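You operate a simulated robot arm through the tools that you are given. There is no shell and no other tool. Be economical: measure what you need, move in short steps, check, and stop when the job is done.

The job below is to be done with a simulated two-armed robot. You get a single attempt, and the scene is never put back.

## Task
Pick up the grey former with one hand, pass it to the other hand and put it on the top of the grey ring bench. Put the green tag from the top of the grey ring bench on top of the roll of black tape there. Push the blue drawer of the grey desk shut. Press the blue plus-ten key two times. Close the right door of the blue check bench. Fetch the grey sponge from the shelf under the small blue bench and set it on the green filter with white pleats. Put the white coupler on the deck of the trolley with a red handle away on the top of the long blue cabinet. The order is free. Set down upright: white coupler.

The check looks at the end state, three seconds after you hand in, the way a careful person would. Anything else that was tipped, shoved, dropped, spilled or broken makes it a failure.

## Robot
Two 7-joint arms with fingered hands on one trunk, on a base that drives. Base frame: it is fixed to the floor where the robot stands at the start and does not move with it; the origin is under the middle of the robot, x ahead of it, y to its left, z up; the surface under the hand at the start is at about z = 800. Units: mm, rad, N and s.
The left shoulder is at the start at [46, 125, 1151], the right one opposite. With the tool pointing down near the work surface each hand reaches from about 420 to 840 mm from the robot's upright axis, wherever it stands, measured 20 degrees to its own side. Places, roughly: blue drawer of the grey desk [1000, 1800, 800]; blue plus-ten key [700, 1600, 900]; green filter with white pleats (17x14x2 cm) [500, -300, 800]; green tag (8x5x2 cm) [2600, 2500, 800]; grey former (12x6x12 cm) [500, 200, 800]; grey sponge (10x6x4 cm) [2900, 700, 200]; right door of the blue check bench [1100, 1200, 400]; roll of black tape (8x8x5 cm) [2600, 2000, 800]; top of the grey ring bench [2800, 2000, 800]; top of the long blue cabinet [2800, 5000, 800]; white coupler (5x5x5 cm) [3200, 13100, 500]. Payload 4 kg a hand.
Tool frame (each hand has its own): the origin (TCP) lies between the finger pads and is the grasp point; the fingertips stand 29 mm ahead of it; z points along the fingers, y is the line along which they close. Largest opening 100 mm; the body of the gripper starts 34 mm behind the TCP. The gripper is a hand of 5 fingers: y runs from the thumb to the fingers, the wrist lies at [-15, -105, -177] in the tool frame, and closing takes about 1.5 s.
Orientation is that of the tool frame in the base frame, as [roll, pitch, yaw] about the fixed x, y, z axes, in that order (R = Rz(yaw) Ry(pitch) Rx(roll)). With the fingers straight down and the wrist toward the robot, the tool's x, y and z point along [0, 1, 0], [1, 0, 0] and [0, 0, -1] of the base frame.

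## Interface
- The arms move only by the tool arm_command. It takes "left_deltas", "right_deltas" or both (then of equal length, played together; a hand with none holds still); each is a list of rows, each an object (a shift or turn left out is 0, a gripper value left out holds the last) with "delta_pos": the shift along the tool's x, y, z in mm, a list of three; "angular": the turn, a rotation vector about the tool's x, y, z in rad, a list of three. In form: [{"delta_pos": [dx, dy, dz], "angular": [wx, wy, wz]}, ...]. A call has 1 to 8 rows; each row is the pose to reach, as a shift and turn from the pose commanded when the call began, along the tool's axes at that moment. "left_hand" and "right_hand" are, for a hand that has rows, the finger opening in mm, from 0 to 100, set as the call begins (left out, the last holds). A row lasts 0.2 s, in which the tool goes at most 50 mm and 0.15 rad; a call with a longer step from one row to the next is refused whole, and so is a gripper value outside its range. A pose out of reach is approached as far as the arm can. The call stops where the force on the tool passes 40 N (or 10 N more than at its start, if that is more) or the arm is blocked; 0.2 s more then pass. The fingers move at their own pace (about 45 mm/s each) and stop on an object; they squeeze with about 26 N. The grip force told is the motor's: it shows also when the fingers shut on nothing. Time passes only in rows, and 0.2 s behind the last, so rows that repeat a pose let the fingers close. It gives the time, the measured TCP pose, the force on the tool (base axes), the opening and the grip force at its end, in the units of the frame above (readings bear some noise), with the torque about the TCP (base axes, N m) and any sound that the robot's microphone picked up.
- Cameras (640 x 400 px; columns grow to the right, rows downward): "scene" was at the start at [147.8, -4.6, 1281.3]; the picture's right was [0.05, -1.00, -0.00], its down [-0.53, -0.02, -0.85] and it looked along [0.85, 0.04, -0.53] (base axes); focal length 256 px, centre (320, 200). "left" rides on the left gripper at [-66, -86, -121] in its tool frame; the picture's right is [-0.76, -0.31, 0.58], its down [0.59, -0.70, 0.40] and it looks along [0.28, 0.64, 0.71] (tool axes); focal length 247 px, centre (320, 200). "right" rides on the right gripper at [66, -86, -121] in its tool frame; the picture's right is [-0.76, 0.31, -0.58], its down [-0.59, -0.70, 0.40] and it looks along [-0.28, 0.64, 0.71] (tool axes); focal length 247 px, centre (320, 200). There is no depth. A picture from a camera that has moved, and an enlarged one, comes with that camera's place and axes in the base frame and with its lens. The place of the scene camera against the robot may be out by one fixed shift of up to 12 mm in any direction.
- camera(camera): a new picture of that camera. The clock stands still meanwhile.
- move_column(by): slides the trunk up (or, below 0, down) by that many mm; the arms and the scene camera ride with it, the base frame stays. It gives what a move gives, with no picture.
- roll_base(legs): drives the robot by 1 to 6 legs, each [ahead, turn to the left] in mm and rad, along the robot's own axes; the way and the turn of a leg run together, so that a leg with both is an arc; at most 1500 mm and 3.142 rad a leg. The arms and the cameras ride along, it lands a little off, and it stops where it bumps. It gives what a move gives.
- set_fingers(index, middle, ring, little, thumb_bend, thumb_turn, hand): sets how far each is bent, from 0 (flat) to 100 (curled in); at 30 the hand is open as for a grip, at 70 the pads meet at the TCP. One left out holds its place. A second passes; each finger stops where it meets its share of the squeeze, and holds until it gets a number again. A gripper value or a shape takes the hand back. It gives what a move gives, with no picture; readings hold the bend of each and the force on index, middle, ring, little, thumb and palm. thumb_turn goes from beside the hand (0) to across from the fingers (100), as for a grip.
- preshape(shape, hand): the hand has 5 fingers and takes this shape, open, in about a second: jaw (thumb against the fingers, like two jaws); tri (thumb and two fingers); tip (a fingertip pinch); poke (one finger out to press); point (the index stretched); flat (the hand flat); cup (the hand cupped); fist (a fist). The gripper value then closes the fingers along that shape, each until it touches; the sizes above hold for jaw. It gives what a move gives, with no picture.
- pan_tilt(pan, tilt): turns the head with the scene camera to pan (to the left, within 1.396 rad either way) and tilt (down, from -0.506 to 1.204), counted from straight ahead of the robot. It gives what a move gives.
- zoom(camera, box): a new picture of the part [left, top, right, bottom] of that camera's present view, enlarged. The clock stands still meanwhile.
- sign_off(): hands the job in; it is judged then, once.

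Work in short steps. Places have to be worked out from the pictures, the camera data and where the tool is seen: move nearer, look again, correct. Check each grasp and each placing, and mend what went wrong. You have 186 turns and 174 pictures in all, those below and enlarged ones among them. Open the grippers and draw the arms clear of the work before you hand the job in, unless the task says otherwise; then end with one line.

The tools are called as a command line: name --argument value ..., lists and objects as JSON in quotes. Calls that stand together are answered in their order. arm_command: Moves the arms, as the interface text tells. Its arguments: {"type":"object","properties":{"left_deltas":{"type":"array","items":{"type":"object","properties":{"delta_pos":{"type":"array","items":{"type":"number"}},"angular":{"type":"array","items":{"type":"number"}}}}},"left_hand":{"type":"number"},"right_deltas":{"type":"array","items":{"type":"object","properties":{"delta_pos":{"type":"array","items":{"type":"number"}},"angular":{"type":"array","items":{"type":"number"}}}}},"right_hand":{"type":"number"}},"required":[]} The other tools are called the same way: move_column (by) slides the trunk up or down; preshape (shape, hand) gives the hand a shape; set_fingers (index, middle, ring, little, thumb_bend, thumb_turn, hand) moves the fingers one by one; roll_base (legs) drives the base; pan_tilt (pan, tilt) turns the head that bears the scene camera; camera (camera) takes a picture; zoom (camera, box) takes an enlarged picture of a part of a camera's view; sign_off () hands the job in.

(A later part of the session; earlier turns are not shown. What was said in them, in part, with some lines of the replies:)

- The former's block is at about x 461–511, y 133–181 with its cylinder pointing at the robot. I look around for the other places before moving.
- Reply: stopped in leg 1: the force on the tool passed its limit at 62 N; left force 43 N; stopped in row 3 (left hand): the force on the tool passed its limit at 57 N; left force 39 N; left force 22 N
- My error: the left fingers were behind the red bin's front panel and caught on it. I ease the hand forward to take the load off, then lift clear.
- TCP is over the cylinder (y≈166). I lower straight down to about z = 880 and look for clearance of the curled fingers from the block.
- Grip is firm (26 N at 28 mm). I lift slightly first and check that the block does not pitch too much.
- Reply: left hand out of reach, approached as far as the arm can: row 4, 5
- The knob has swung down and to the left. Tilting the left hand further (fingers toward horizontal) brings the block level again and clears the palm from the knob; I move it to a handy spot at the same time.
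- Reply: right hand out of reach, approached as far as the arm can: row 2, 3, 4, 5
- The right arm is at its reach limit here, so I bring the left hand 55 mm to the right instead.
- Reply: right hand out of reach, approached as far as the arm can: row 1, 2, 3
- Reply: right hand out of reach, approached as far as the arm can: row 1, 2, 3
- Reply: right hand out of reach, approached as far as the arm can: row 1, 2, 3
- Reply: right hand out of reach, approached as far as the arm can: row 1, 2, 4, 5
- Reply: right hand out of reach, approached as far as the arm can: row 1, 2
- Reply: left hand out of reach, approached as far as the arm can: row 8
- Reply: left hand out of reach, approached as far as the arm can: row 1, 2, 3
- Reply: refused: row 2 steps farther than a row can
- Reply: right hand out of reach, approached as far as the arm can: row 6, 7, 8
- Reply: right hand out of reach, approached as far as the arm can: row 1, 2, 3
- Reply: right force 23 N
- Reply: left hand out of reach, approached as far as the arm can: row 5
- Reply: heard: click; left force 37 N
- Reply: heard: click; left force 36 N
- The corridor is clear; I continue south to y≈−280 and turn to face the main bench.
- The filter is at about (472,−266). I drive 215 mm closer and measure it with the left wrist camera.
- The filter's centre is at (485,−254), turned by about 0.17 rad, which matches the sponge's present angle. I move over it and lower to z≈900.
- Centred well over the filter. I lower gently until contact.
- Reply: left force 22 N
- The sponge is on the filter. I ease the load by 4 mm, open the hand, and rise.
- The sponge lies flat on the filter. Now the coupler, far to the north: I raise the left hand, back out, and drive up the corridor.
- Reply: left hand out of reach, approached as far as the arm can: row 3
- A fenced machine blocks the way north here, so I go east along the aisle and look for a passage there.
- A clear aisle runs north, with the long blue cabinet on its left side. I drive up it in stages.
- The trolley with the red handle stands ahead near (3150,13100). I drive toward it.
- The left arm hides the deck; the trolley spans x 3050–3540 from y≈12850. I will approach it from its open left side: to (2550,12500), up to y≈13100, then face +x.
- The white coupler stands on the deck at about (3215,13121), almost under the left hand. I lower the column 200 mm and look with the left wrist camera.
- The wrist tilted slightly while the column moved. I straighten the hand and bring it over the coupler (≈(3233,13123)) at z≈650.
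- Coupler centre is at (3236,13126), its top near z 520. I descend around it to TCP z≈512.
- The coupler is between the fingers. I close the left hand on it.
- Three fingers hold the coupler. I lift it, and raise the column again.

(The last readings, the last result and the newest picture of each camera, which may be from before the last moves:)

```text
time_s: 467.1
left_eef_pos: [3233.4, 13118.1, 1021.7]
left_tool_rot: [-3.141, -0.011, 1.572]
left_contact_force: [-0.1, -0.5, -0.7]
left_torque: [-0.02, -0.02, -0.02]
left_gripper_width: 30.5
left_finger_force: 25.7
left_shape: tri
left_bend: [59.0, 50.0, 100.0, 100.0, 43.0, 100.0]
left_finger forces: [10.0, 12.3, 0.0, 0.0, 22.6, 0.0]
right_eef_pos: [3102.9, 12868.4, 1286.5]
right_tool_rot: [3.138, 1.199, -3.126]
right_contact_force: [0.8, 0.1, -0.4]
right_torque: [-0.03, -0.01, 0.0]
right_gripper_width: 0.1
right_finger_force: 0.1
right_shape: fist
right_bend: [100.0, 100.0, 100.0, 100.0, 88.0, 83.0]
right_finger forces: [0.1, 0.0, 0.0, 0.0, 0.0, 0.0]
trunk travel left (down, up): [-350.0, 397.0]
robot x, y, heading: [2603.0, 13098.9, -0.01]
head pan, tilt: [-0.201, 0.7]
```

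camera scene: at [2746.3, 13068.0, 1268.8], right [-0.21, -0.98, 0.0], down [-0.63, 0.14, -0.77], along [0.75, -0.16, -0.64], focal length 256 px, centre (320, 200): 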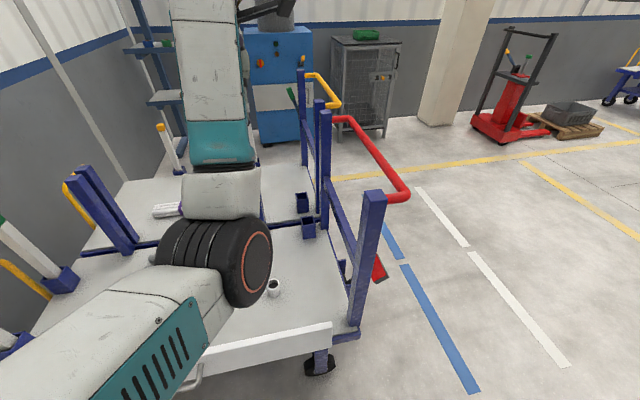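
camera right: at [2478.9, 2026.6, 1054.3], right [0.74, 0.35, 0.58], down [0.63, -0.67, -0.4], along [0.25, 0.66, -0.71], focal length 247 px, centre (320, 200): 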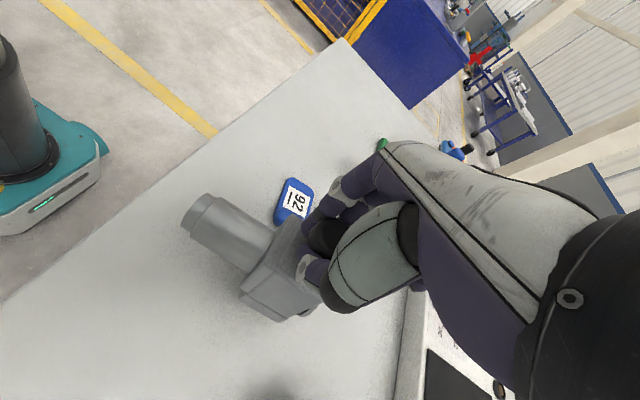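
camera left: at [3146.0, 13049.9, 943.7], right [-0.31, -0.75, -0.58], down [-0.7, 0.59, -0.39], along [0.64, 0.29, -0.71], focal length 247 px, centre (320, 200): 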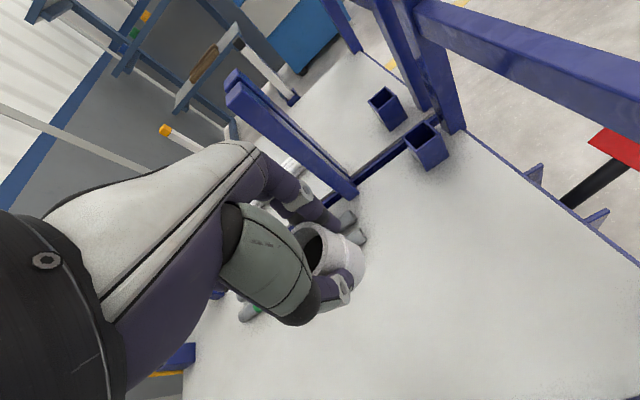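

The coupler is held upright. I back off from the trolley and drive back south along the aisle toward the long blue cabinet.

roll_base --legs '[[-350, 0], [0, -1.56], [600, 0], [0, 0.59], [1450, 0], [1450, 0]]'

roll_base --legs '[[0, -0.6], [1300, 0]]'

pan_tilt --pan 0.0 --tilt 0.3

camera --camera "scene"

```text
time_s: 469.0
left_eef_pos: [2984.6, 13122.0, 1023.8]
left_tool_rot: [3.141, -0.011, 1.571]
left_contact_force: [-0.1, 0.9, 0.2]
left_torque: [0.0, -0.02, 0.01]
left_gripper_width: 30.2
left_finger_force: 25.5
left_shape: tri
left_bend: [59.0, 50.0, 100.0, 100.0, 43.0, 100.0]
left_finger forces: [10.0, 12.5, 0.0, 0.1, 22.8, 0.0]
right_eef_pos: [2853.8, 12874.0, 1289.2]
right_tool_rot: [3.139, 1.199, -3.123]
right_contact_force: [-0.3, 0.8, 0.8]
right_torque: [-0.02, -0.01, 0.01]
right_gripper_width: 0.0
right_finger_force: 0.1
right_shape: fist
right_bend: [100.0, 100.0, 100.0, 100.0, 88.0, 83.0]
right_finger forces: [0.0, 0.1, 0.1, 0.0, 0.0, 0.0]
trunk travel left (down, up): [-350.0, 397.0]
robot x, y, heading: [2356.2, 13096.1, -0.009]
head pan, tilt: [-0.201, 0.7]
stopped in leg 1: the robot was blocked; the commanded pose is now the measured one
```

```text
time_s: 470.4
left_eef_pos: [3000.5, 12974.3, 1023.2]
left_tool_rot: [-3.14, -0.02, 1.348]
left_contact_force: [0.1, 0.6, 0.4]
left_torque: [0.03, -0.02, 0.03]
left_gripper_width: 30.2
left_finger_force: 26.0
left_shape: tri
left_bend: [60.0, 50.0, 100.0, 100.0, 43.0, 100.0]
left_finger forces: [10.6, 13.1, 0.0, 0.0, 22.8, 0.0]
right_eef_pos: [2813.6, 12758.5, 1290.3]
right_tool_rot: [3.136, 1.203, 2.929]
right_contact_force: [-0.1, -0.9, 0.2]
right_torque: [0.04, -0.04, 0.05]
right_gripper_width: 0.0
right_finger_force: 0.1
right_shape: fist
right_bend: [100.0, 100.0, 100.0, 100.0, 88.0, 83.0]
right_finger forces: [0.1, 0.1, 0.0, 0.0, 0.1, 0.0]
trunk travel left (down, up): [-350.0, 397.0]
robot x, y, heading: [2383.6, 13095.5, -0.131]
head pan, tilt: [-0.201, 0.7]
stopped in leg 1: the robot was blocked; the commanded pose is now the measured one
```

```text
time_s: 471.3
left_eef_pos: [3002.4, 12979.4, 1023.0]
left_tool_rot: [3.141, -0.013, 1.353]
left_contact_force: [-0.2, 0.1, -0.6]
left_torque: [0.01, 0.0, 0.01]
left_gripper_width: 30.0
left_finger_force: 25.6
left_shape: tri
left_bend: [60.0, 50.0, 100.0, 100.0, 43.0, 100.0]
left_finger forces: [10.6, 13.1, 0.1, 0.0, 22.7, 0.1]
right_eef_pos: [2816.4, 12764.4, 1289.8]
right_tool_rot: [3.139, 1.201, 2.937]
right_contact_force: [-1.1, 0.5, -0.3]
right_torque: [0.0, -0.01, 0.02]
right_gripper_width: 0.0
right_finger_force: 0.0
right_shape: fist
right_bend: [100.0, 100.0, 100.0, 100.0, 88.0, 83.0]
right_finger forces: [0.0, 0.1, 0.0, 0.0, 0.1, 0.1]
trunk travel left (down, up): [-350.0, 397.0]
robot x, y, heading: [2383.4, 13098.5, -0.126]
head pan, tilt: [0.0, 0.3]
```

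```text
38 pictures are left
camera scene: at [2534.2, 13069.5, 1304.8], right [-0.13, -0.99, 0.0], down [-0.29, 0.04, -0.95], along [0.95, -0.12, -0.3], focal length 256 px, centre (320, 200)
```

scene: 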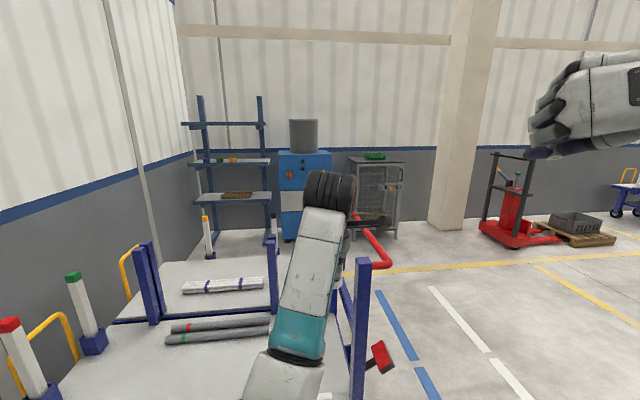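

Something behind stops the base (no force on the hands). I raise the left hand for clearance and look to the right and left rear.

arm_command --left_deltas '[{"delta_pos": [0, 0, -45]}, {"delta_pos": [0, 0, -90]}]'

pan_tilt --pan -1.39 --tilt 0.7

camera --camera "scene"

pan_tilt --pan 1.39 --tilt 0.7

camera --camera "scene"

```text
time_s: 471.9
left_eef_pos: [3005.3, 12976.0, 1112.0]
left_tool_rot: [-3.141, -0.015, 1.352]
left_contact_force: [-0.1, 0.0, -1.2]
left_torque: [0.02, 0.02, 0.05]
left_gripper_width: 30.2
left_finger_force: 26.4
left_shape: tri
left_bend: [60.0, 50.0, 100.0, 100.0, 43.0, 100.0]
left_finger forces: [10.4, 13.0, 0.0, 0.0, 22.5, 0.1]
right_eef_pos: [2817.0, 12764.6, 1289.5]
right_tool_rot: [-3.14, 1.202, 2.938]
right_contact_force: [-0.5, -0.5, 0.8]
right_torque: [0.01, -0.01, -0.01]
right_gripper_width: 0.0
right_finger_force: 0.0
right_shape: fist
right_bend: [100.0, 100.0, 100.0, 100.0, 88.0, 83.0]
right_finger forces: [0.0, 0.1, 0.0, 0.0, 0.0, 0.1]
trunk travel left (down, up): [-350.0, 397.0]
robot x, y, heading: [2381.7, 13101.2, -0.129]
head pan, tilt: [0.0, 0.3]
```

```text
time_s: 473.4
left_eef_pos: [3006.5, 12975.9, 1111.1]
left_tool_rot: [-3.142, -0.014, 1.354]
left_contact_force: [0.5, -0.7, -1.4]
left_torque: [0.01, 0.0, -0.02]
left_gripper_width: 30.3
left_finger_force: 25.8
left_shape: tri
left_bend: [60.0, 50.0, 100.0, 100.0, 43.0, 100.0]
left_finger forces: [10.4, 13.1, 0.0, 0.0, 22.4, 0.0]
right_eef_pos: [2817.0, 12764.4, 1289.2]
right_tool_rot: [-3.137, 1.2, 2.942]
right_contact_force: [0.2, -0.5, 0.3]
right_torque: [0.02, 0.03, 0.01]
right_gripper_width: 0.1
right_finger_force: 0.1
right_shape: fist
right_bend: [100.0, 100.0, 100.0, 100.0, 88.0, 83.0]
right_finger forces: [0.1, 0.0, 0.1, 0.1, 0.0, 0.0]
trunk travel left (down, up): [-350.0, 397.0]
robot x, y, heading: [2384.7, 13094.9, -0.126]
head pan, tilt: [-1.389, 0.7]
```

```text
37 pictures are left
camera scene: at [2446.0, 12996.3, 1268.8], right [-1.0, -0.06, 0.0], down [-0.04, 0.64, -0.76], along [0.04, -0.76, -0.64], focal length 256 px, centre (320, 200)
```

scene: 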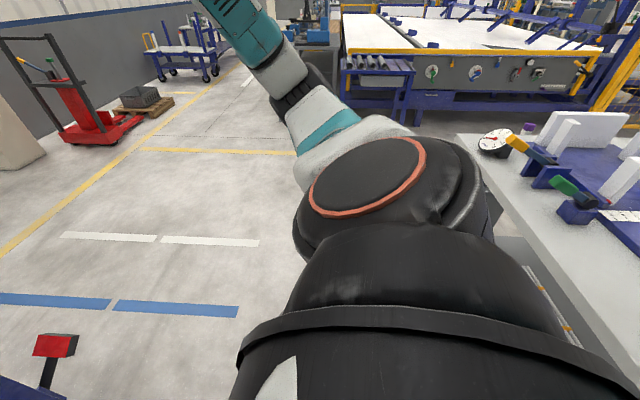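

```text
time_s: 475.9
left_eef_pos: [3006.3, 12976.1, 1111.0]
left_tool_rot: [3.141, -0.014, 1.353]
left_contact_force: [0.2, -0.2, -0.6]
left_torque: [-0.03, -0.01, 0.0]
left_gripper_width: 30.1
left_finger_force: 26.0
left_shape: tri
left_bend: [60.0, 50.0, 100.0, 100.0, 43.0, 100.0]
left_finger forces: [10.4, 13.1, 0.0, 0.1, 22.3, 0.0]
right_eef_pos: [2816.2, 12765.2, 1290.0]
right_tool_rot: [3.142, 1.203, 2.939]
right_contact_force: [-0.2, 0.6, 0.4]
right_torque: [-0.02, 0.01, -0.02]
right_gripper_width: 0.1
right_finger_force: 0.1
right_shape: fist
right_bend: [100.0, 100.0, 100.0, 100.0, 88.0, 83.0]
right_finger forces: [0.0, 0.0, 0.0, 0.0, 0.0, 0.0]
trunk travel left (down, up): [-350.0, 397.0]
robot x, y, heading: [2384.8, 13098.5, -0.122]
head pan, tilt: [1.389, 0.7]
```

```text
36 pictures are left
camera scene: at [2467.2, 13162.1, 1268.8], right [0.95, -0.3, 0.0], down [-0.2, -0.61, -0.77], along [0.23, 0.73, -0.64], focal length 256 px, centre (320, 200)
```

scene: 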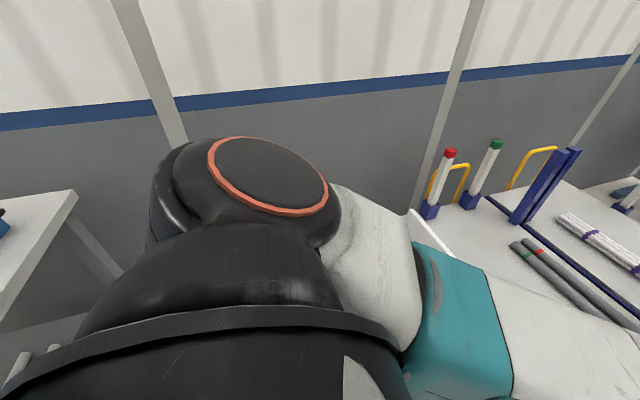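

The desk edge (x≈1935) is close behind the base. I go forward 130 mm first, and then turn south.

roll_base --legs '[[120, 0], [0, -1.42]]'

pan_tilt --pan 0.3 --tilt 0.35

camera --camera "scene"

```text
time_s: 480.8
left_eef_pos: [2461.4, 12448.4, 1111.1]
left_tool_rot: [3.141, -0.014, -0.092]
left_contact_force: [0.4, -1.1, 0.0]
left_torque: [0.01, 0.0, 0.04]
left_gripper_width: 30.0
left_finger_force: 25.5
left_shape: tri
left_bend: [60.0, 50.0, 100.0, 100.0, 43.0, 100.0]
left_finger forces: [10.6, 12.9, 0.0, 0.0, 21.9, 0.2]
right_eef_pos: [2226.5, 12611.9, 1289.8]
right_tool_rot: [-3.137, 1.203, 1.496]
right_contact_force: [-0.7, 0.3, -0.6]
right_torque: [0.03, 0.02, 0.01]
right_gripper_width: 0.0
right_finger_force: 0.1
right_shape: fist
right_bend: [100.0, 100.0, 100.0, 100.0, 88.0, 83.0]
right_finger forces: [0.0, 0.0, 0.0, 0.0, 0.0, 0.1]
trunk travel left (down, up): [-350.0, 397.0]
robot x, y, heading: [2503.8, 13082.9, -1.571]
head pan, tilt: [1.389, 0.7]
```

```text
time_s: 482.1
left_eef_pos: [2461.8, 12448.2, 1111.4]
left_tool_rot: [-3.141, -0.014, -0.092]
left_contact_force: [0.1, -0.2, -1.0]
left_torque: [0.01, 0.02, 0.0]
left_gripper_width: 30.2
left_finger_force: 26.2
left_shape: tri
left_bend: [60.0, 50.0, 100.0, 100.0, 43.0, 100.0]
left_finger forces: [10.6, 12.9, 0.1, 0.0, 22.0, 0.2]
right_eef_pos: [2226.5, 12611.2, 1290.4]
right_tool_rot: [3.14, 1.203, 1.49]
right_contact_force: [0.0, 0.0, 0.9]
right_torque: [0.0, 0.01, -0.03]
right_gripper_width: 0.0
right_finger_force: 0.0
right_shape: fist
right_bend: [100.0, 100.0, 100.0, 100.0, 88.0, 83.0]
right_finger forces: [0.1, 0.0, 0.1, 0.0, 0.0, 0.0]
trunk travel left (down, up): [-350.0, 397.0]
robot x, y, heading: [2504.5, 13079.4, -1.572]
head pan, tilt: [0.3, 0.351]
```

```text
35 pictures are left
camera scene: at [2531.2, 12926.7, 1300.2], right [-0.96, -0.29, 0.0], down [-0.1, 0.33, -0.94], along [0.28, -0.9, -0.34], focal length 256 px, centre (320, 200)
```

scene: 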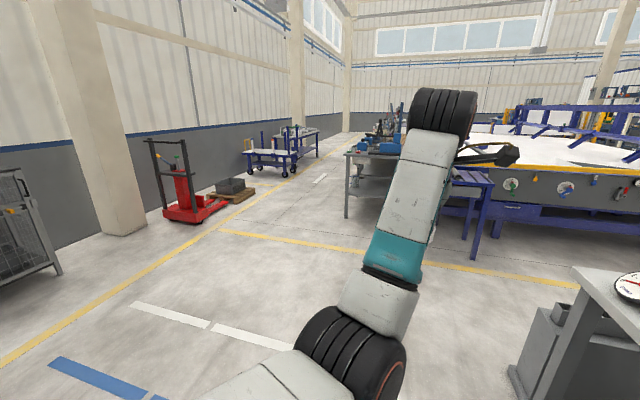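

South is clear. I continue: past the trolley, diagonally into the aisle, then on toward the cabinet.

roll_base --legs '[[580, 0], [0, 0.525], [1490, 0], [1490, 0], [0, -0.525], [1450, 0]]'

camera --camera "scene"

```text
time_s: 509.3
left_eef_pos: [3790.8, 7777.4, 1111.2]
left_tool_rot: [3.141, -0.013, -0.146]
left_contact_force: [1.2, -0.3, 0.5]
left_torque: [-0.01, 0.0, 0.0]
left_gripper_width: 29.7
left_finger_force: 26.1
left_shape: tri
left_bend: [60.0, 50.0, 100.0, 100.0, 43.0, 100.0]
left_finger forces: [10.7, 12.9, 0.0, 0.0, 21.6, 0.0]
right_eef_pos: [3564.6, 7950.8, 1289.9]
right_tool_rot: [-3.141, 1.201, 1.443]
right_contact_force: [0.3, 0.1, 0.7]
right_torque: [0.0, 0.01, 0.01]
right_gripper_width: 0.1
right_finger_force: 0.1
right_shape: fist
right_bend: [100.0, 100.0, 100.0, 100.0, 88.0, 83.0]
right_finger forces: [0.0, 0.1, 0.1, 0.0, 0.0, 0.0]
trunk travel left (down, up): [-350.0, 397.0]
robot x, y, heading: [3868.1, 8406.8, -1.622]
head pan, tilt: [0.3, 0.351]
```

```text
34 pictures are left
camera scene: at [3885.5, 8250.4, 1300.1], right [-0.97, -0.24, 0.0], down [-0.08, 0.33, -0.94], along [0.23, -0.91, -0.34], focal length 256 px, centre (320, 200)
```

scene: 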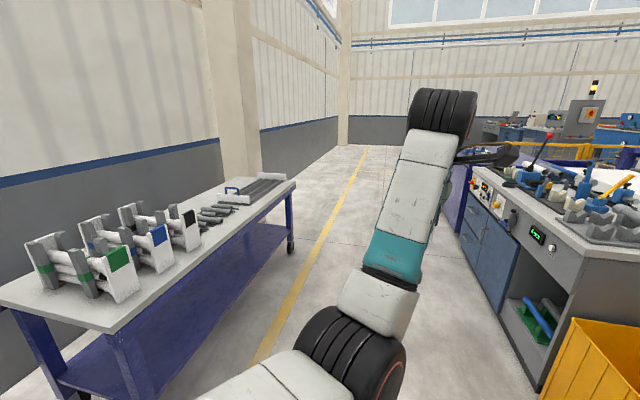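

The aisle stays clear. I drive to about (3680,5000) and turn to face the long blue cabinet.

roll_base --legs '[[1500, 0], [1500, 0], [400, 0], [0, -1.5]]'

pan_tilt --pan 0.0 --tilt 0.55

camera --camera "scene"

camera --camera "left"

```text
time_s: 529.4
left_eef_pos: [3131.6, 5028.0, 1111.4]
left_tool_rot: [3.141, -0.012, -1.585]
left_contact_force: [-0.1, 0.8, -0.6]
left_torque: [-0.02, 0.0, 0.01]
left_gripper_width: 29.6
left_finger_force: 25.9
left_shape: tri
left_bend: [60.0, 50.0, 100.0, 100.0, 43.0, 100.0]
left_finger forces: [10.8, 12.9, 0.0, 0.1, 21.4, 0.0]
right_eef_pos: [3274.9, 5274.9, 1289.7]
right_tool_rot: [3.139, 1.203, 0.0]
right_contact_force: [-0.7, 0.3, 0.2]
right_torque: [-0.01, -0.02, 0.03]
right_gripper_width: 0.2
right_finger_force: 0.0
right_shape: fist
right_bend: [100.0, 100.0, 100.0, 100.0, 88.0, 83.0]
right_finger forces: [0.0, 0.1, 0.0, 0.0, 0.1, 0.1]
trunk travel left (down, up): [-350.0, 397.0]
robot x, y, heading: [3767.1, 5034.9, -3.062]
head pan, tilt: [0.3, 0.351]
```

```text
time_s: 530.2
left_eef_pos: [3130.4, 5027.4, 1111.0]
left_tool_rot: [-3.142, -0.013, -1.586]
left_contact_force: [-0.2, -0.1, -0.1]
left_torque: [-0.01, 0.06, 0.01]
left_gripper_width: 29.6
left_finger_force: 25.7
left_shape: tri
left_bend: [60.0, 50.0, 100.0, 100.0, 43.0, 100.0]
left_finger forces: [10.7, 12.9, 0.0, 0.0, 21.4, 0.0]
right_eef_pos: [3273.1, 5275.5, 1290.1]
right_tool_rot: [3.14, 1.201, 0.001]
right_contact_force: [0.7, -0.3, 0.2]
right_torque: [0.03, -0.01, 0.0]
right_gripper_width: 0.0
right_finger_force: 0.1
right_shape: fist
right_bend: [100.0, 100.0, 100.0, 100.0, 88.0, 83.0]
right_finger forces: [0.0, 0.1, 0.1, 0.1, 0.0, 0.0]
trunk travel left (down, up): [-350.0, 397.0]
robot x, y, heading: [3767.7, 5035.2, -3.065]
head pan, tilt: [0.0, 0.55]
```

```text
33 pictures are left
camera scene: at [3619.6, 5015.9, 1282.0], right [-0.08, 1.0, 0.0], down [0.52, 0.04, -0.85], along [-0.85, -0.07, -0.52], focal length 256 px, centre (320, 200)
```

scene: 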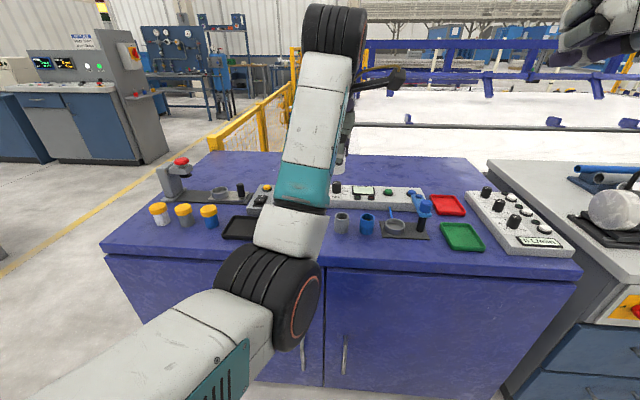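

```text
32 pictures are left
camera left: at [3218.1, 5093.6, 1231.3], right [0.32, 0.74, -0.59], down [0.7, -0.6, -0.39], along [-0.65, -0.28, -0.71], focal length 247 px, centre (320, 200)
```

left: 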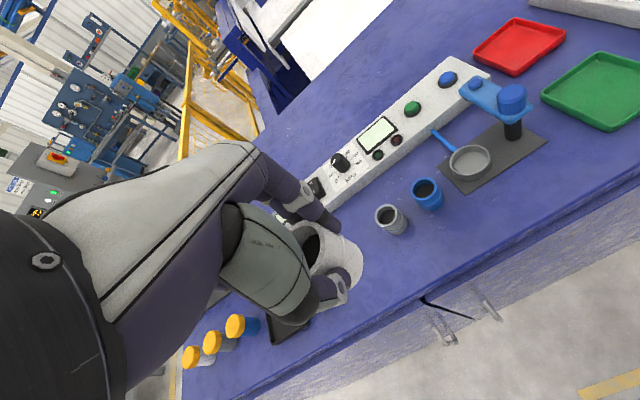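

I choose the free spot near (3040,4930) between the black tray and the grey cup. I drive 80 mm closer and bring the coupler down to z≈900 there.

roll_base --legs '[[80, 0]]'

arm_command --left_deltas '[{"delta_pos": [30, 3, 0]}, {"delta_pos": [60, 6, 0]}, {"delta_pos": [89, 10, 25]}, {"delta_pos": [89, 10, 70]}, {"delta_pos": [89, 10, 115]}, {"delta_pos": [89, 10, 160]}, {"delta_pos": [89, 10, 205]}]'

camera --camera "left"

camera --camera "scene"

```text
time_s: 531.3
left_eef_pos: [3055.5, 5020.8, 1111.3]
left_tool_rot: [3.141, -0.013, -1.583]
left_contact_force: [-0.8, -0.2, -0.7]
left_torque: [0.04, -0.01, 0.0]
left_gripper_width: 29.6
left_finger_force: 26.4
left_shape: tri
left_bend: [60.0, 50.0, 100.0, 100.0, 43.0, 100.0]
left_finger forces: [10.8, 12.9, 0.0, 0.0, 21.4, 0.0]
right_eef_pos: [3197.2, 5268.6, 1289.5]
right_tool_rot: [-3.137, 1.203, 0.005]
right_contact_force: [-0.4, -0.2, 0.1]
right_torque: [0.02, -0.01, 0.02]
right_gripper_width: 0.0
right_finger_force: 0.1
right_shape: fist
right_bend: [100.0, 100.0, 100.0, 100.0, 88.0, 83.0]
right_finger forces: [0.0, 0.0, 0.0, 0.1, 0.0, 0.1]
trunk travel left (down, up): [-350.0, 397.0]
robot x, y, heading: [3688.5, 5027.9, -3.064]
head pan, tilt: [0.0, 0.55]
```

```text
time_s: 532.9
left_eef_pos: [3037.8, 4928.8, 907.7]
left_tool_rot: [3.14, -0.012, -1.585]
left_contact_force: [-0.2, 0.0, -0.2]
left_torque: [0.01, -0.04, 0.0]
left_gripper_width: 29.3
left_finger_force: 26.0
left_shape: tri
left_bend: [72.0, 50.0, 100.0, 100.0, 43.0, 100.0]
left_finger forces: [10.8, 13.0, 0.0, 0.1, 21.4, 0.1]
right_eef_pos: [3196.6, 5268.2, 1290.1]
right_tool_rot: [-3.141, 1.202, 0.0]
right_contact_force: [-0.7, 0.5, 0.6]
right_torque: [0.0, 0.02, 0.03]
right_gripper_width: 0.0
right_finger_force: 0.1
right_shape: fist
right_bend: [100.0, 100.0, 100.0, 100.0, 88.0, 83.0]
right_finger forces: [0.0, 0.1, 0.1, 0.0, 0.0, 0.0]
trunk travel left (down, up): [-350.0, 397.0]
robot x, y, heading: [3689.9, 5033.2, -3.065]
head pan, tilt: [0.0, 0.55]
```

```text
31 pictures are left
camera left: at [3124.0, 4995.9, 1027.8], right [0.32, 0.75, -0.59], down [0.7, -0.6, -0.39], along [-0.65, -0.28, -0.71], focal length 247 px, centre (320, 200)
```

left: 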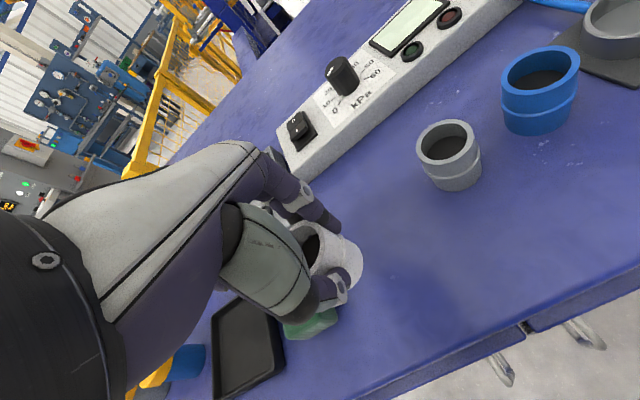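

```text
30 pictures are left
camera scene: at [3542.1, 5009.6, 1281.9], right [-0.08, 1.0, 0.0], down [0.52, 0.04, -0.85], along [-0.85, -0.07, -0.52], focal length 256 px, centre (320, 200)
```

scene: 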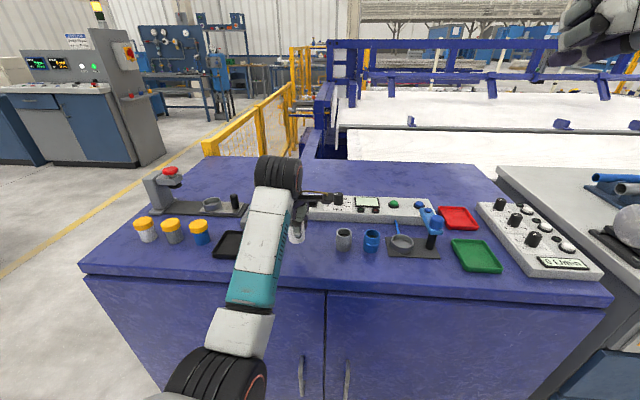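

A small green item lies near the tray, so I shift 36 mm to the right, away from it, and then lower.

arm_command --left_deltas '[{"delta_pos": [-18, -6, 0]}, {"delta_pos": [-36, -12, 0]}, {"delta_pos": [-36, -12, 25]}, {"delta_pos": [-36, -12, 45]}]'

camera --camera "left"

zoom --camera "scene" --box '[210, 180, 390, 310]'

```text
time_s: 533.9
left_eef_pos: [3055.4, 4962.6, 862.5]
left_tool_rot: [-3.142, -0.016, -1.584]
left_contact_force: [1.1, 1.0, -0.6]
left_torque: [-0.02, 0.0, 0.03]
left_gripper_width: 29.5
left_finger_force: 25.6
left_shape: tri
left_bend: [72.0, 50.0, 100.0, 100.0, 43.0, 100.0]
left_finger forces: [10.8, 12.9, 0.1, 0.0, 21.3, 0.1]
right_eef_pos: [3197.3, 5268.8, 1288.6]
right_tool_rot: [3.14, 1.202, -0.001]
right_contact_force: [0.9, -0.1, -0.5]
right_torque: [-0.02, 0.0, -0.03]
right_gripper_width: 0.0
right_finger_force: 0.1
right_shape: fist
right_bend: [100.0, 100.0, 100.0, 100.0, 88.0, 83.0]
right_finger forces: [0.0, 0.0, 0.1, 0.0, 0.0, 0.0]
trunk travel left (down, up): [-350.0, 397.0]
robot x, y, heading: [3688.2, 5028.2, -3.062]
head pan, tilt: [0.0, 0.55]
```

```text
29 pictures are left
camera left: at [3141.3, 5029.5, 981.6], right [0.32, 0.75, -0.59], down [0.7, -0.6, -0.39], along [-0.65, -0.28, -0.71], focal length 247 px, centre (320, 200)
```

left: 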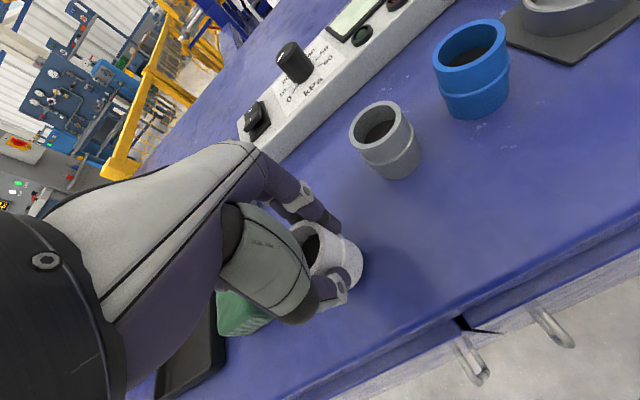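

```text
3.08 times, centred on (300, 245) of scene
camera zoom: at [3542.4, 5009.7, 1281.9], right [-0.08, 1.0, 0.0], down [0.52, 0.04, -0.85], along [-0.85, -0.07, -0.52], focal length 789 px, centre (382, 62)
```

zoom: 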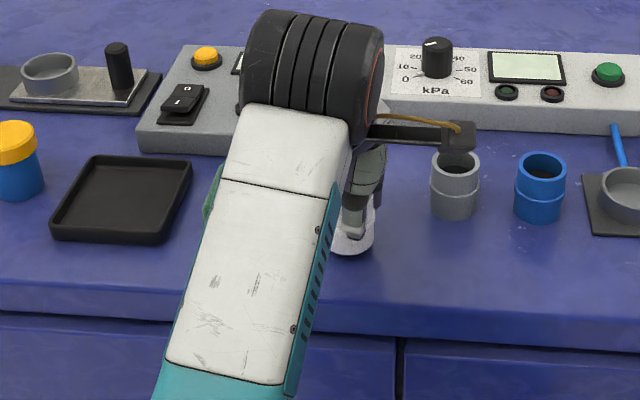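

Clear on both sides. I lower in small steps until the coupler touches.

arm_command --left_deltas '[{"delta_pos": [0, 0, 7]}, {"delta_pos": [0, 0, 13]}, {"delta_pos": [0, 0, 16]}]'

arm_command --left_deltas '[{"delta_pos": [0, 0, 2]}, {"delta_pos": [0, 0, 4]}, {"delta_pos": [0, 0, 6]}]'

```text
time_s: 534.7
left_eef_pos: [3055.8, 4962.9, 851.3]
left_tool_rot: [3.132, -0.013, -1.583]
left_contact_force: [0.6, -0.4, 20.0]
left_torque: [-0.12, 0.03, 0.03]
left_gripper_width: 30.5
left_finger_force: 25.9
left_shape: tri
left_bend: [72.0, 50.0, 100.0, 100.0, 42.0, 100.0]
left_finger forces: [11.0, 15.3, 0.0, 0.0, 25.8, 0.1]
right_eef_pos: [3200.1, 5269.0, 1290.5]
right_tool_rot: [-3.137, 1.204, 0.005]
right_contact_force: [-0.5, -0.6, 0.4]
right_torque: [-0.01, -0.02, 0.02]
right_gripper_width: 0.0
right_finger_force: 0.2
right_shape: fist
right_bend: [100.0, 100.0, 100.0, 100.0, 88.0, 83.0]
right_finger forces: [0.0, 0.1, 0.1, 0.0, 0.1, 0.1]
trunk travel left (down, up): [-350.0, 397.0]
robot x, y, heading: [3686.5, 5029.7, -3.066]
head pan, tilt: [0.0, 0.55]
```

```text
time_s: 535.5
left_eef_pos: [3057.3, 4964.8, 848.1]
left_tool_rot: [3.13, -0.013, -1.584]
left_contact_force: [3.4, 4.8, 34.2]
left_torque: [-0.03, -0.07, -0.05]
left_gripper_width: 33.5
left_finger_force: 25.9
left_shape: tri
left_bend: [73.0, 48.0, 100.0, 100.0, 74.0, 100.0]
left_finger forces: [11.1, 15.2, 0.1, 0.0, 28.3, 0.1]
right_eef_pos: [3200.2, 5269.3, 1292.1]
right_tool_rot: [3.139, 1.206, 0.001]
right_contact_force: [0.2, 0.2, -0.7]
right_torque: [-0.01, 0.0, 0.02]
right_gripper_width: 0.0
right_finger_force: 0.1
right_shape: fist
right_bend: [100.0, 100.0, 100.0, 100.0, 88.0, 83.0]
right_finger forces: [0.0, 0.0, 0.1, 0.1, 0.0, 0.0]
trunk travel left (down, up): [-350.0, 397.0]
robot x, y, heading: [3685.7, 5029.6, -3.067]
head pan, tilt: [0.0, 0.55]
```

It touched earlier than expected and I pressed too far. I relax upward 6 mm and look at the coupler before releasing.

arm_command --left_deltas '[{"delta_pos": [0, 0, -5]}, {"delta_pos": [0, 0, -9]}]'

camera --camera "left"

zoom --camera "scene" --box '[270, 200, 370, 290]'

```text
time_s: 536.1
left_eef_pos: [3058.6, 4962.3, 843.8]
left_tool_rot: [-3.13, -0.018, -1.581]
left_contact_force: [0.7, -1.0, -0.2]
left_torque: [0.03, 0.04, 0.01]
left_gripper_width: 22.3
left_finger_force: 25.7
left_shape: tri
left_bend: [73.0, 79.0, 100.0, 100.0, 81.0, 100.0]
left_finger forces: [0.0, 0.0, 0.0, 0.1, 0.1, 0.0]
right_eef_pos: [3198.0, 5268.9, 1289.2]
right_tool_rot: [-3.141, 1.204, 0.002]
right_contact_force: [0.1, -0.3, 0.4]
right_torque: [0.0, -0.01, 0.01]
right_gripper_width: 0.0
right_finger_force: 0.0
right_shape: fist
right_bend: [100.0, 100.0, 100.0, 100.0, 88.0, 83.0]
right_finger forces: [0.0, 0.1, 0.0, 0.0, 0.0, 0.1]
trunk travel left (down, up): [-350.0, 397.0]
robot x, y, heading: [3687.8, 5031.3, -3.061]
head pan, tilt: [0.0, 0.55]
```

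```text
27 pictures are left
camera left: at [3143.2, 5029.8, 964.9], right [0.32, 0.74, -0.59], down [0.7, -0.6, -0.38], along [-0.64, -0.29, -0.72], focal length 247 px, centre (320, 200)
```

left: 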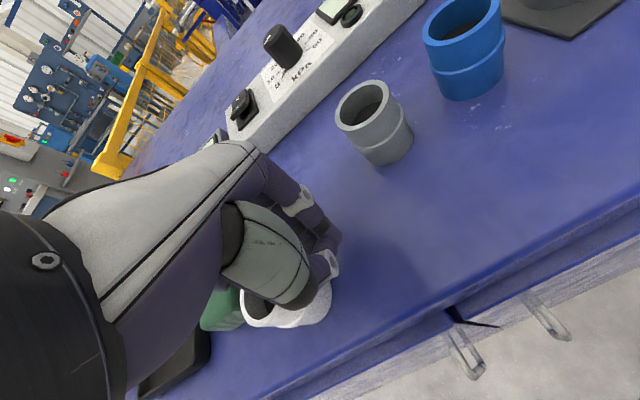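

```text
4.44 times, centred on (320, 245) of scene
camera zoom: at [3542.8, 5010.2, 1281.6], right [-0.08, 1.0, 0.0], down [0.52, 0.04, -0.85], along [-0.85, -0.07, -0.52], focal length 1140 px, centre (320, 0)
```

zoom: 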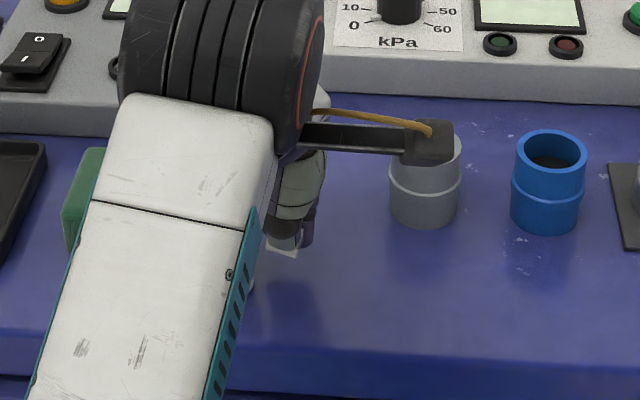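

The coupler slipped out of the grip but appears to stand on the cabinet. I raise the hand straight up and look.

arm_command --left_deltas '[{"delta_pos": [0, 0, -15]}, {"delta_pos": [0, 0, -40]}, {"delta_pos": [0, 0, -80]}, {"delta_pos": [0, 0, -125]}]'

camera --camera "left"

zoom --camera "scene" --box '[230, 190, 390, 310]'

```text
time_s: 537.1
left_eef_pos: [3056.3, 4966.6, 974.4]
left_tool_rot: [3.141, -0.013, -1.582]
left_contact_force: [0.0, 0.6, 0.2]
left_torque: [-0.03, 0.0, -0.03]
left_gripper_width: 21.3
left_finger_force: 26.1
left_shape: tri
left_bend: [73.0, 79.0, 100.0, 100.0, 81.0, 100.0]
left_finger forces: [0.0, 0.1, 0.1, 0.1, 0.0, 0.0]
right_eef_pos: [3197.6, 5268.7, 1291.4]
right_tool_rot: [-3.141, 1.202, 0.001]
right_contact_force: [0.3, 0.2, 0.1]
right_torque: [0.02, 0.03, -0.02]
right_gripper_width: 0.3
right_finger_force: 0.1
right_shape: fist
right_bend: [100.0, 100.0, 100.0, 100.0, 88.0, 83.0]
right_finger forces: [0.0, 0.0, 0.1, 0.0, 0.0, 0.0]
trunk travel left (down, up): [-350.0, 397.0]
robot x, y, heading: [3688.2, 5030.5, -3.058]
head pan, tilt: [0.0, 0.55]
```

```text
25 pictures are left
camera left: at [3143.4, 5033.0, 1095.5], right [0.32, 0.75, -0.59], down [0.7, -0.6, -0.39], along [-0.64, -0.29, -0.71], focal length 247 px, centre (320, 200)
```

left: 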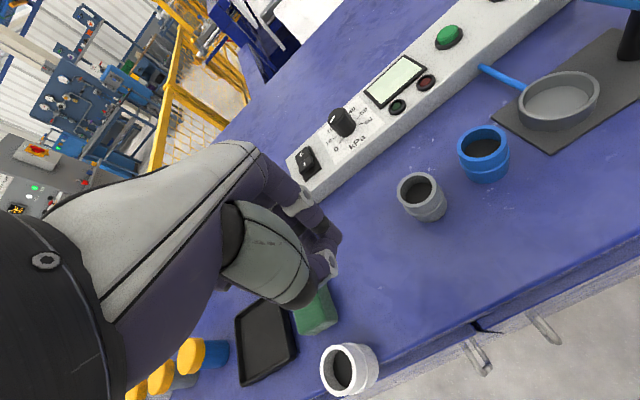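

```text
3.33 times, centred on (310, 250) of scene
camera zoom: at [3542.6, 5009.8, 1282.0], right [-0.08, 1.0, 0.0], down [0.52, 0.04, -0.85], along [-0.85, -0.07, -0.52], focal length 855 px, centre (353, 33)
```

zoom: 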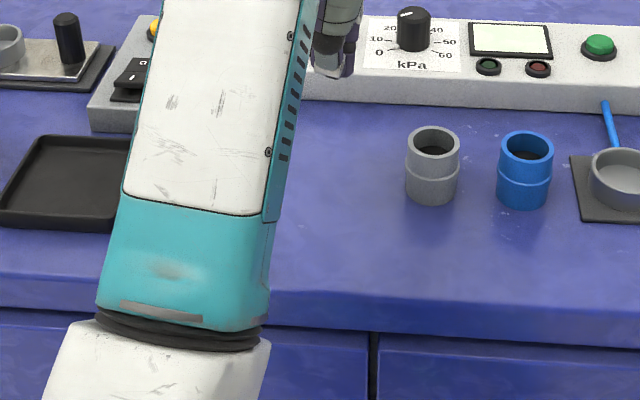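

The coupler stands upright but seems close to the cabinet's front edge. I move the left hand aside to see it well.

arm_command --left_deltas '[{"delta_pos": [-40, 0, -20]}, {"delta_pos": [-80, 0, -40]}, {"delta_pos": [-120, 0, -60]}, {"delta_pos": [-160, 0, -80]}]' --left_hand 100

pan_tilt --pan 0.25 --tilt 0.75

camera --camera "scene"

camera --camera "left"

```text
time_s: 538.1
left_eef_pos: [3060.2, 5132.2, 1050.7]
left_tool_rot: [3.141, -0.014, -1.583]
left_contact_force: [-0.1, -0.5, -0.4]
left_torque: [0.01, 0.0, 0.03]
left_gripper_width: 99.9
left_finger_force: 0.0
left_shape: tri
left_bend: [30.0, 30.0, 99.0, 99.0, 30.0, 98.0]
left_finger forces: [0.0, 0.0, 0.1, 0.0, 0.1, 0.0]
right_eef_pos: [3198.6, 5268.8, 1290.5]
right_tool_rot: [3.141, 1.203, 0.002]
right_contact_force: [0.9, 0.8, 0.2]
right_torque: [-0.03, -0.02, 0.0]
right_gripper_width: 0.0
right_finger_force: 0.1
right_shape: fist
right_bend: [100.0, 100.0, 100.0, 100.0, 88.0, 83.0]
right_finger forces: [0.0, 0.1, 0.1, 0.0, 0.0, 0.0]
trunk travel left (down, up): [-350.0, 397.0]
robot x, y, heading: [3687.8, 5029.0, -3.063]
head pan, tilt: [0.0, 0.55]
```

```text
time_s: 538.9
left_eef_pos: [3058.3, 5130.1, 1052.3]
left_tool_rot: [-3.141, -0.013, -1.581]
left_contact_force: [-0.7, -0.2, -0.4]
left_torque: [-0.02, 0.01, -0.03]
left_gripper_width: 99.8
left_finger_force: 0.1
left_shape: tri
left_bend: [30.0, 30.0, 99.0, 99.0, 30.0, 98.0]
left_finger forces: [0.0, 0.0, 0.0, 0.0, 0.0, 0.2]
right_eef_pos: [3197.0, 5268.2, 1289.6]
right_tool_rot: [3.14, 1.203, 0.0]
right_contact_force: [0.7, -0.2, -0.8]
right_torque: [-0.02, -0.01, 0.0]
right_gripper_width: 0.0
right_finger_force: 0.0
right_shape: fist
right_bend: [100.0, 100.0, 100.0, 100.0, 88.0, 83.0]
right_finger forces: [0.1, 0.0, 0.0, 0.0, 0.1, 0.0]
trunk travel left (down, up): [-350.0, 397.0]
robot x, y, heading: [3688.3, 5031.0, -3.066]
head pan, tilt: [0.25, 0.75]
```

```text
23 pictures are left
camera scene: at [3553.5, 4990.2, 1264.6], right [-0.32, 0.95, 0.0], down [0.65, 0.22, -0.73], along [-0.69, -0.24, -0.68], focal length 256 px, centre (320, 200)
```

scene: 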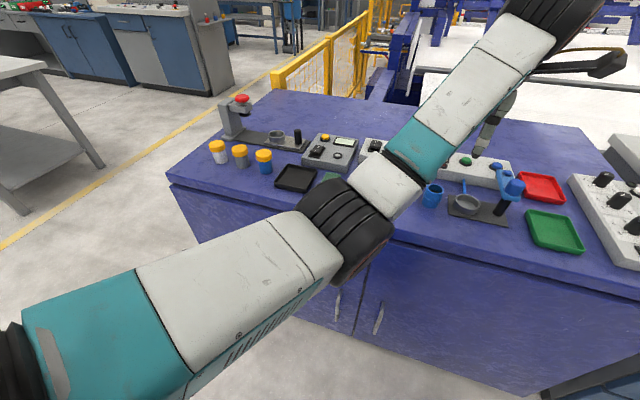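

```text
22 pictures are left
camera left: at [3145.2, 5197.0, 1171.8], right [0.32, 0.75, -0.59], down [0.7, -0.6, -0.39], along [-0.65, -0.28, -0.71], focal length 247 px, centre (320, 200)
```

left: 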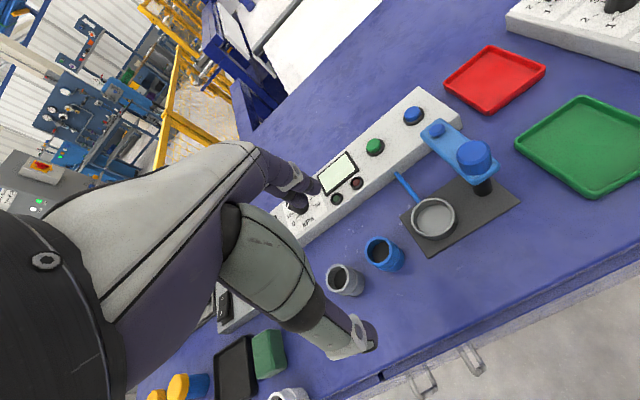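

The coupler overhangs the front edge a little, so I will regrasp it and set it further in. I turn the left hand a quarter (closing along y, to clear the green block) and bring it above the coupler.

arm_command --left_deltas '[{"delta_pos": [31, -7, 0], "angular": [0, 0, 0.15]}, {"delta_pos": [62, -14, 0], "angular": [0, 0, 0.3]}, {"delta_pos": [93, -21, 0], "angular": [0, 0, 0.45]}, {"delta_pos": [124, -28, 0], "angular": [0, 0, 0.6]}, {"delta_pos": [155, -35, 0], "angular": [0, 0, 0.75]}, {"delta_pos": [186, -42, 0], "angular": [0, 0, 0.9]}, {"delta_pos": [217, -49, 0], "angular": [0, 0, 1.05]}, {"delta_pos": [247, -55, 0], "angular": [0, 0, 1.2]}]'

arm_command --left_deltas '[{"angular": [0, 0, 0.12]}, {"angular": [0, 0, 0.24]}, {"angular": [0, 0, 0.36]}]'

camera --camera "left"

zoom --camera "scene" --box '[220, 100, 460, 280]'

```text
time_s: 540.7
left_eef_pos: [3107.9, 4877.6, 1056.9]
left_tool_rot: [-3.128, -0.004, -2.785]
left_contact_force: [-0.5, 0.3, -0.3]
left_torque: [-0.03, -0.01, -0.02]
left_gripper_width: 99.6
left_finger_force: 0.0
left_shape: tri
left_bend: [30.0, 30.0, 99.0, 99.0, 30.0, 98.0]
left_finger forces: [0.0, 0.0, 0.1, 0.0, 0.0, 0.0]
right_eef_pos: [3196.5, 5267.8, 1289.1]
right_tool_rot: [-3.137, 1.204, 0.007]
right_contact_force: [0.6, 0.2, -0.8]
right_torque: [-0.01, 0.0, 0.0]
right_gripper_width: 0.1
right_finger_force: 0.1
right_shape: fist
right_bend: [100.0, 100.0, 100.0, 100.0, 88.0, 83.0]
right_finger forces: [0.0, 0.0, 0.1, 0.1, 0.0, 0.1]
trunk travel left (down, up): [-350.0, 397.0]
robot x, y, heading: [3685.1, 5028.8, -3.062]
head pan, tilt: [0.25, 0.75]
```

```text
time_s: 541.5
left_eef_pos: [3109.8, 4879.8, 1054.9]
left_tool_rot: [-3.127, 0.001, 3.139]
left_contact_force: [-0.6, -0.4, -0.7]
left_torque: [-0.01, 0.0, 0.0]
left_gripper_width: 99.8
left_finger_force: 0.1
left_shape: tri
left_bend: [30.0, 30.0, 99.0, 99.0, 30.0, 98.0]
left_finger forces: [0.0, 0.0, 0.0, 0.0, 0.0, 0.0]
right_eef_pos: [3196.0, 5268.6, 1289.4]
right_tool_rot: [-3.137, 1.202, 0.007]
right_contact_force: [0.2, -0.5, -0.6]
right_torque: [0.0, -0.04, 0.0]
right_gripper_width: 0.2
right_finger_force: 0.1
right_shape: fist
right_bend: [100.0, 100.0, 100.0, 100.0, 88.0, 83.0]
right_finger forces: [0.0, 0.0, 0.0, 0.0, 0.1, 0.0]
trunk travel left (down, up): [-350.0, 397.0]
robot x, y, heading: [3690.2, 5029.2, -3.059]
head pan, tilt: [0.25, 0.75]
```

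```text
21 pictures are left
camera left: at [3174.2, 4795.1, 1177.0], right [0.76, -0.32, -0.57], down [-0.59, -0.71, -0.39], along [-0.28, 0.63, -0.72], focal length 247 px, centre (320, 200)
```

left: 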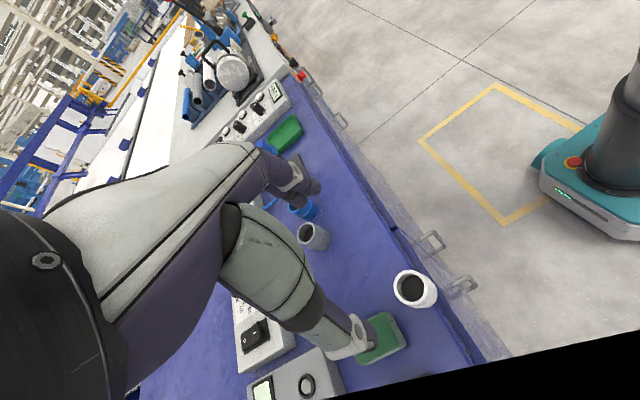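

```text
2.22 times, centred on (340, 190) of scene
camera zoom: at [3553.5, 4989.9, 1264.5], right [-0.32, 0.95, 0.0], down [0.65, 0.22, -0.73], along [-0.69, -0.24, -0.68], focal length 570 px, centre (276, 222)
```

zoom: 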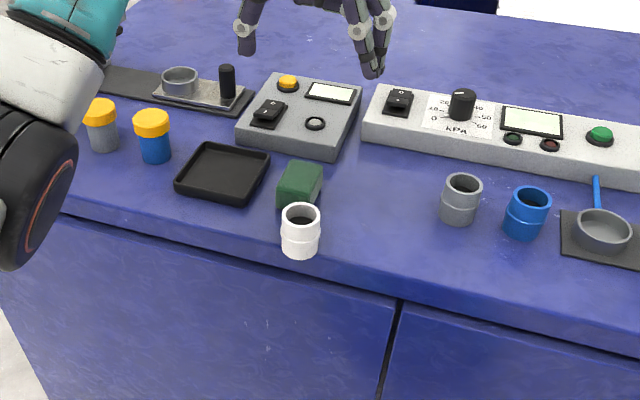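

The coupler stands upright, wholly on the cabinet top with about 10 mm to the edge, clear of the green block; it is safest left as it is. I raise the left hand away, open the right hand, and back off.

arm_command --left_deltas '[{"delta_pos": [0, 0, -30]}, {"delta_pos": [0, 0, -60]}]'

roll_base --legs '[[-350, 0]]'

preshape --shape "jaw" --hand "right"

pan_tilt --pan 0.2 --tilt 0.5

camera --camera "scene"

```text
time_s: 542.1
left_eef_pos: [3111.1, 4879.6, 1112.7]
left_tool_rot: [-3.128, -0.001, 3.141]
left_contact_force: [0.3, -0.2, 0.0]
left_torque: [-0.01, -0.02, 0.0]
left_gripper_width: 99.7
left_finger_force: 0.0
left_shape: tri
left_bend: [30.0, 30.0, 99.0, 99.0, 30.0, 98.0]
left_finger forces: [0.1, 0.0, 0.0, 0.1, 0.0, 0.0]
right_eef_pos: [3197.7, 5268.1, 1290.4]
right_tool_rot: [-3.141, 1.204, 0.005]
right_contact_force: [0.4, 0.3, -1.0]
right_torque: [0.0, -0.04, 0.0]
right_gripper_width: 0.1
right_finger_force: 0.0
right_shape: fist
right_bend: [100.0, 100.0, 100.0, 100.0, 88.0, 83.0]
right_finger forces: [0.1, 0.1, 0.0, 0.0, 0.0, 0.1]
trunk travel left (down, up): [-350.0, 397.0]
robot x, y, heading: [3688.5, 5029.5, -3.063]
head pan, tilt: [0.25, 0.75]
```

```text
time_s: 544.3
left_eef_pos: [3458.6, 4908.0, 1112.4]
left_tool_rot: [-3.127, 0.0, 3.135]
left_contact_force: [-0.2, 0.3, 0.8]
left_torque: [0.02, 0.01, 0.02]
left_gripper_width: 99.8
left_finger_force: 0.0
left_shape: tri
left_bend: [30.0, 30.0, 99.0, 99.0, 30.0, 98.0]
left_finger forces: [0.0, 0.1, 0.0, 0.0, 0.0, 0.1]
right_eef_pos: [3547.6, 5296.9, 1290.4]
right_tool_rot: [-3.141, 1.203, -0.003]
right_contact_force: [0.9, -0.1, 0.3]
right_torque: [-0.03, 0.0, 0.0]
right_gripper_width: 0.0
right_finger_force: 0.0
right_shape: fist
right_bend: [100.0, 100.0, 100.0, 100.0, 88.0, 83.0]
right_finger forces: [0.0, 0.0, 0.1, 0.0, 0.0, 0.0]
trunk travel left (down, up): [-350.0, 397.0]
robot x, y, heading: [4037.5, 5057.9, -3.07]
head pan, tilt: [0.25, 0.75]
```

```text
time_s: 545.2
left_eef_pos: [3458.6, 4909.5, 1114.2]
left_tool_rot: [-3.127, 0.001, 3.136]
left_contact_force: [-0.6, 0.3, 0.9]
left_torque: [-0.01, 0.0, -0.01]
left_gripper_width: 99.7
left_finger_force: 0.0
left_shape: tri
left_bend: [30.0, 30.0, 99.0, 99.0, 30.0, 98.0]
left_finger forces: [0.0, 0.1, 0.0, 0.0, 0.0, 0.0]
right_eef_pos: [3547.8, 5297.7, 1289.7]
right_tool_rot: [3.141, 1.204, -0.005]
right_contact_force: [0.0, 0.6, -0.4]
right_torque: [0.0, -0.02, -0.02]
right_gripper_width: 99.7
right_finger_force: 0.1
right_shape: jaw
right_bend: [30.0, 30.0, 30.0, 30.0, 30.0, 97.0]
right_finger forces: [0.0, 0.1, 0.1, 0.0, 0.0, 0.0]
trunk travel left (down, up): [-350.0, 397.0]
robot x, y, heading: [4035.0, 5061.2, -3.066]
head pan, tilt: [0.25, 0.75]
```

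```text
time_s: 546.0
left_eef_pos: [3457.5, 4908.8, 1113.3]
left_tool_rot: [-3.127, 0.001, 3.135]
left_contact_force: [-0.5, 0.7, -0.2]
left_torque: [-0.02, -0.01, 0.02]
left_gripper_width: 99.9
left_finger_force: 0.1
left_shape: tri
left_bend: [30.0, 30.0, 99.0, 99.0, 30.0, 98.0]
left_finger forces: [0.0, 0.1, 0.1, 0.1, 0.1, 0.0]
right_eef_pos: [3547.4, 5297.8, 1289.0]
right_tool_rot: [-3.141, 1.203, -0.003]
right_contact_force: [0.7, 0.2, -0.3]
right_torque: [0.0, 0.0, 0.0]
right_gripper_width: 99.8
right_finger_force: 0.1
right_shape: jaw
right_bend: [30.0, 30.0, 30.0, 30.0, 30.0, 97.0]
right_finger forces: [0.0, 0.0, 0.0, 0.0, 0.0, 0.0]
trunk travel left (down, up): [-350.0, 397.0]
robot x, y, heading: [4036.3, 5057.5, -3.068]
head pan, tilt: [0.201, 0.499]
```

```text
19 pictures are left
camera scene: at [3892.9, 5018.8, 1286.4], right [-0.27, 0.96, 0.0], down [0.46, 0.13, -0.88], along [-0.84, -0.24, -0.48], focal length 256 px, centre (320, 200)
```

scene: 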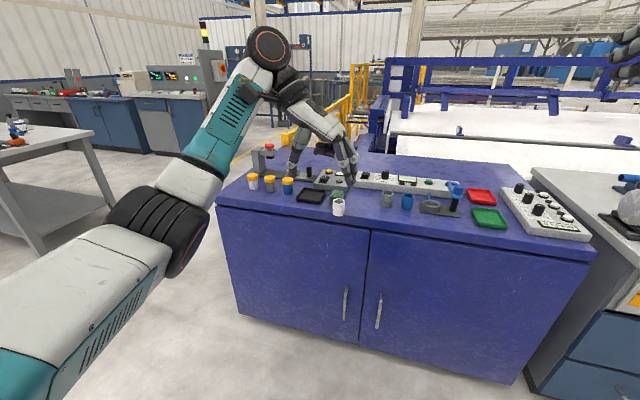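

The coupler stays upright. I use two zooms to verify the coupler and, in the distance, the drawer and door.

zoom --camera "scene" --box '[280, 170, 400, 240]'

zoom --camera "scene" --box '[0, 50, 220, 160]'

```text
5.33 times, centred on (340, 205) of scene
camera zoom: at [3892.9, 5018.8, 1286.4], right [-0.27, 0.96, 0.0], down [0.46, 0.13, -0.88], along [-0.84, -0.24, -0.48], focal length 1368 px, centre (213, 173)
```

zoom: 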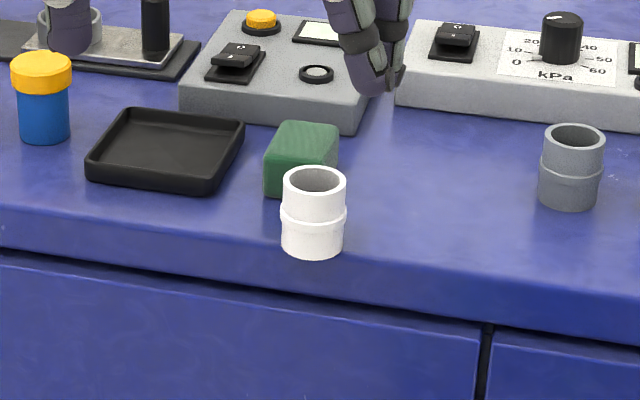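

```text
2.91 times, centred on (110, 105) of scene
camera zoom: at [3892.9, 5018.8, 1286.4], right [-0.27, 0.96, 0.0], down [0.46, 0.13, -0.88], along [-0.84, -0.24, -0.48], focal length 746 px, centre (931, 476)
```

zoom: 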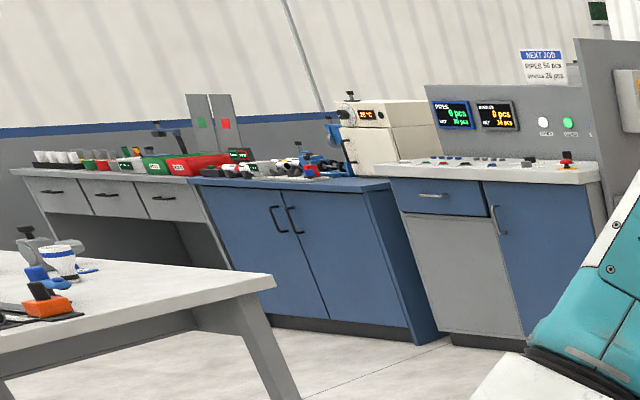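

Drawer and door are shut, the former stands on the ring bench, and the coupler stands upright and steady on the cabinet. Both hands are open and clear, so I hand in.

sign_off

```text
The job is handed in.
```

I handed the job in with all seven tasks done. The white coupler slipped while I was setting it down; it stands upright on the cabinet top, but only about 10 mm or less from the front edge.
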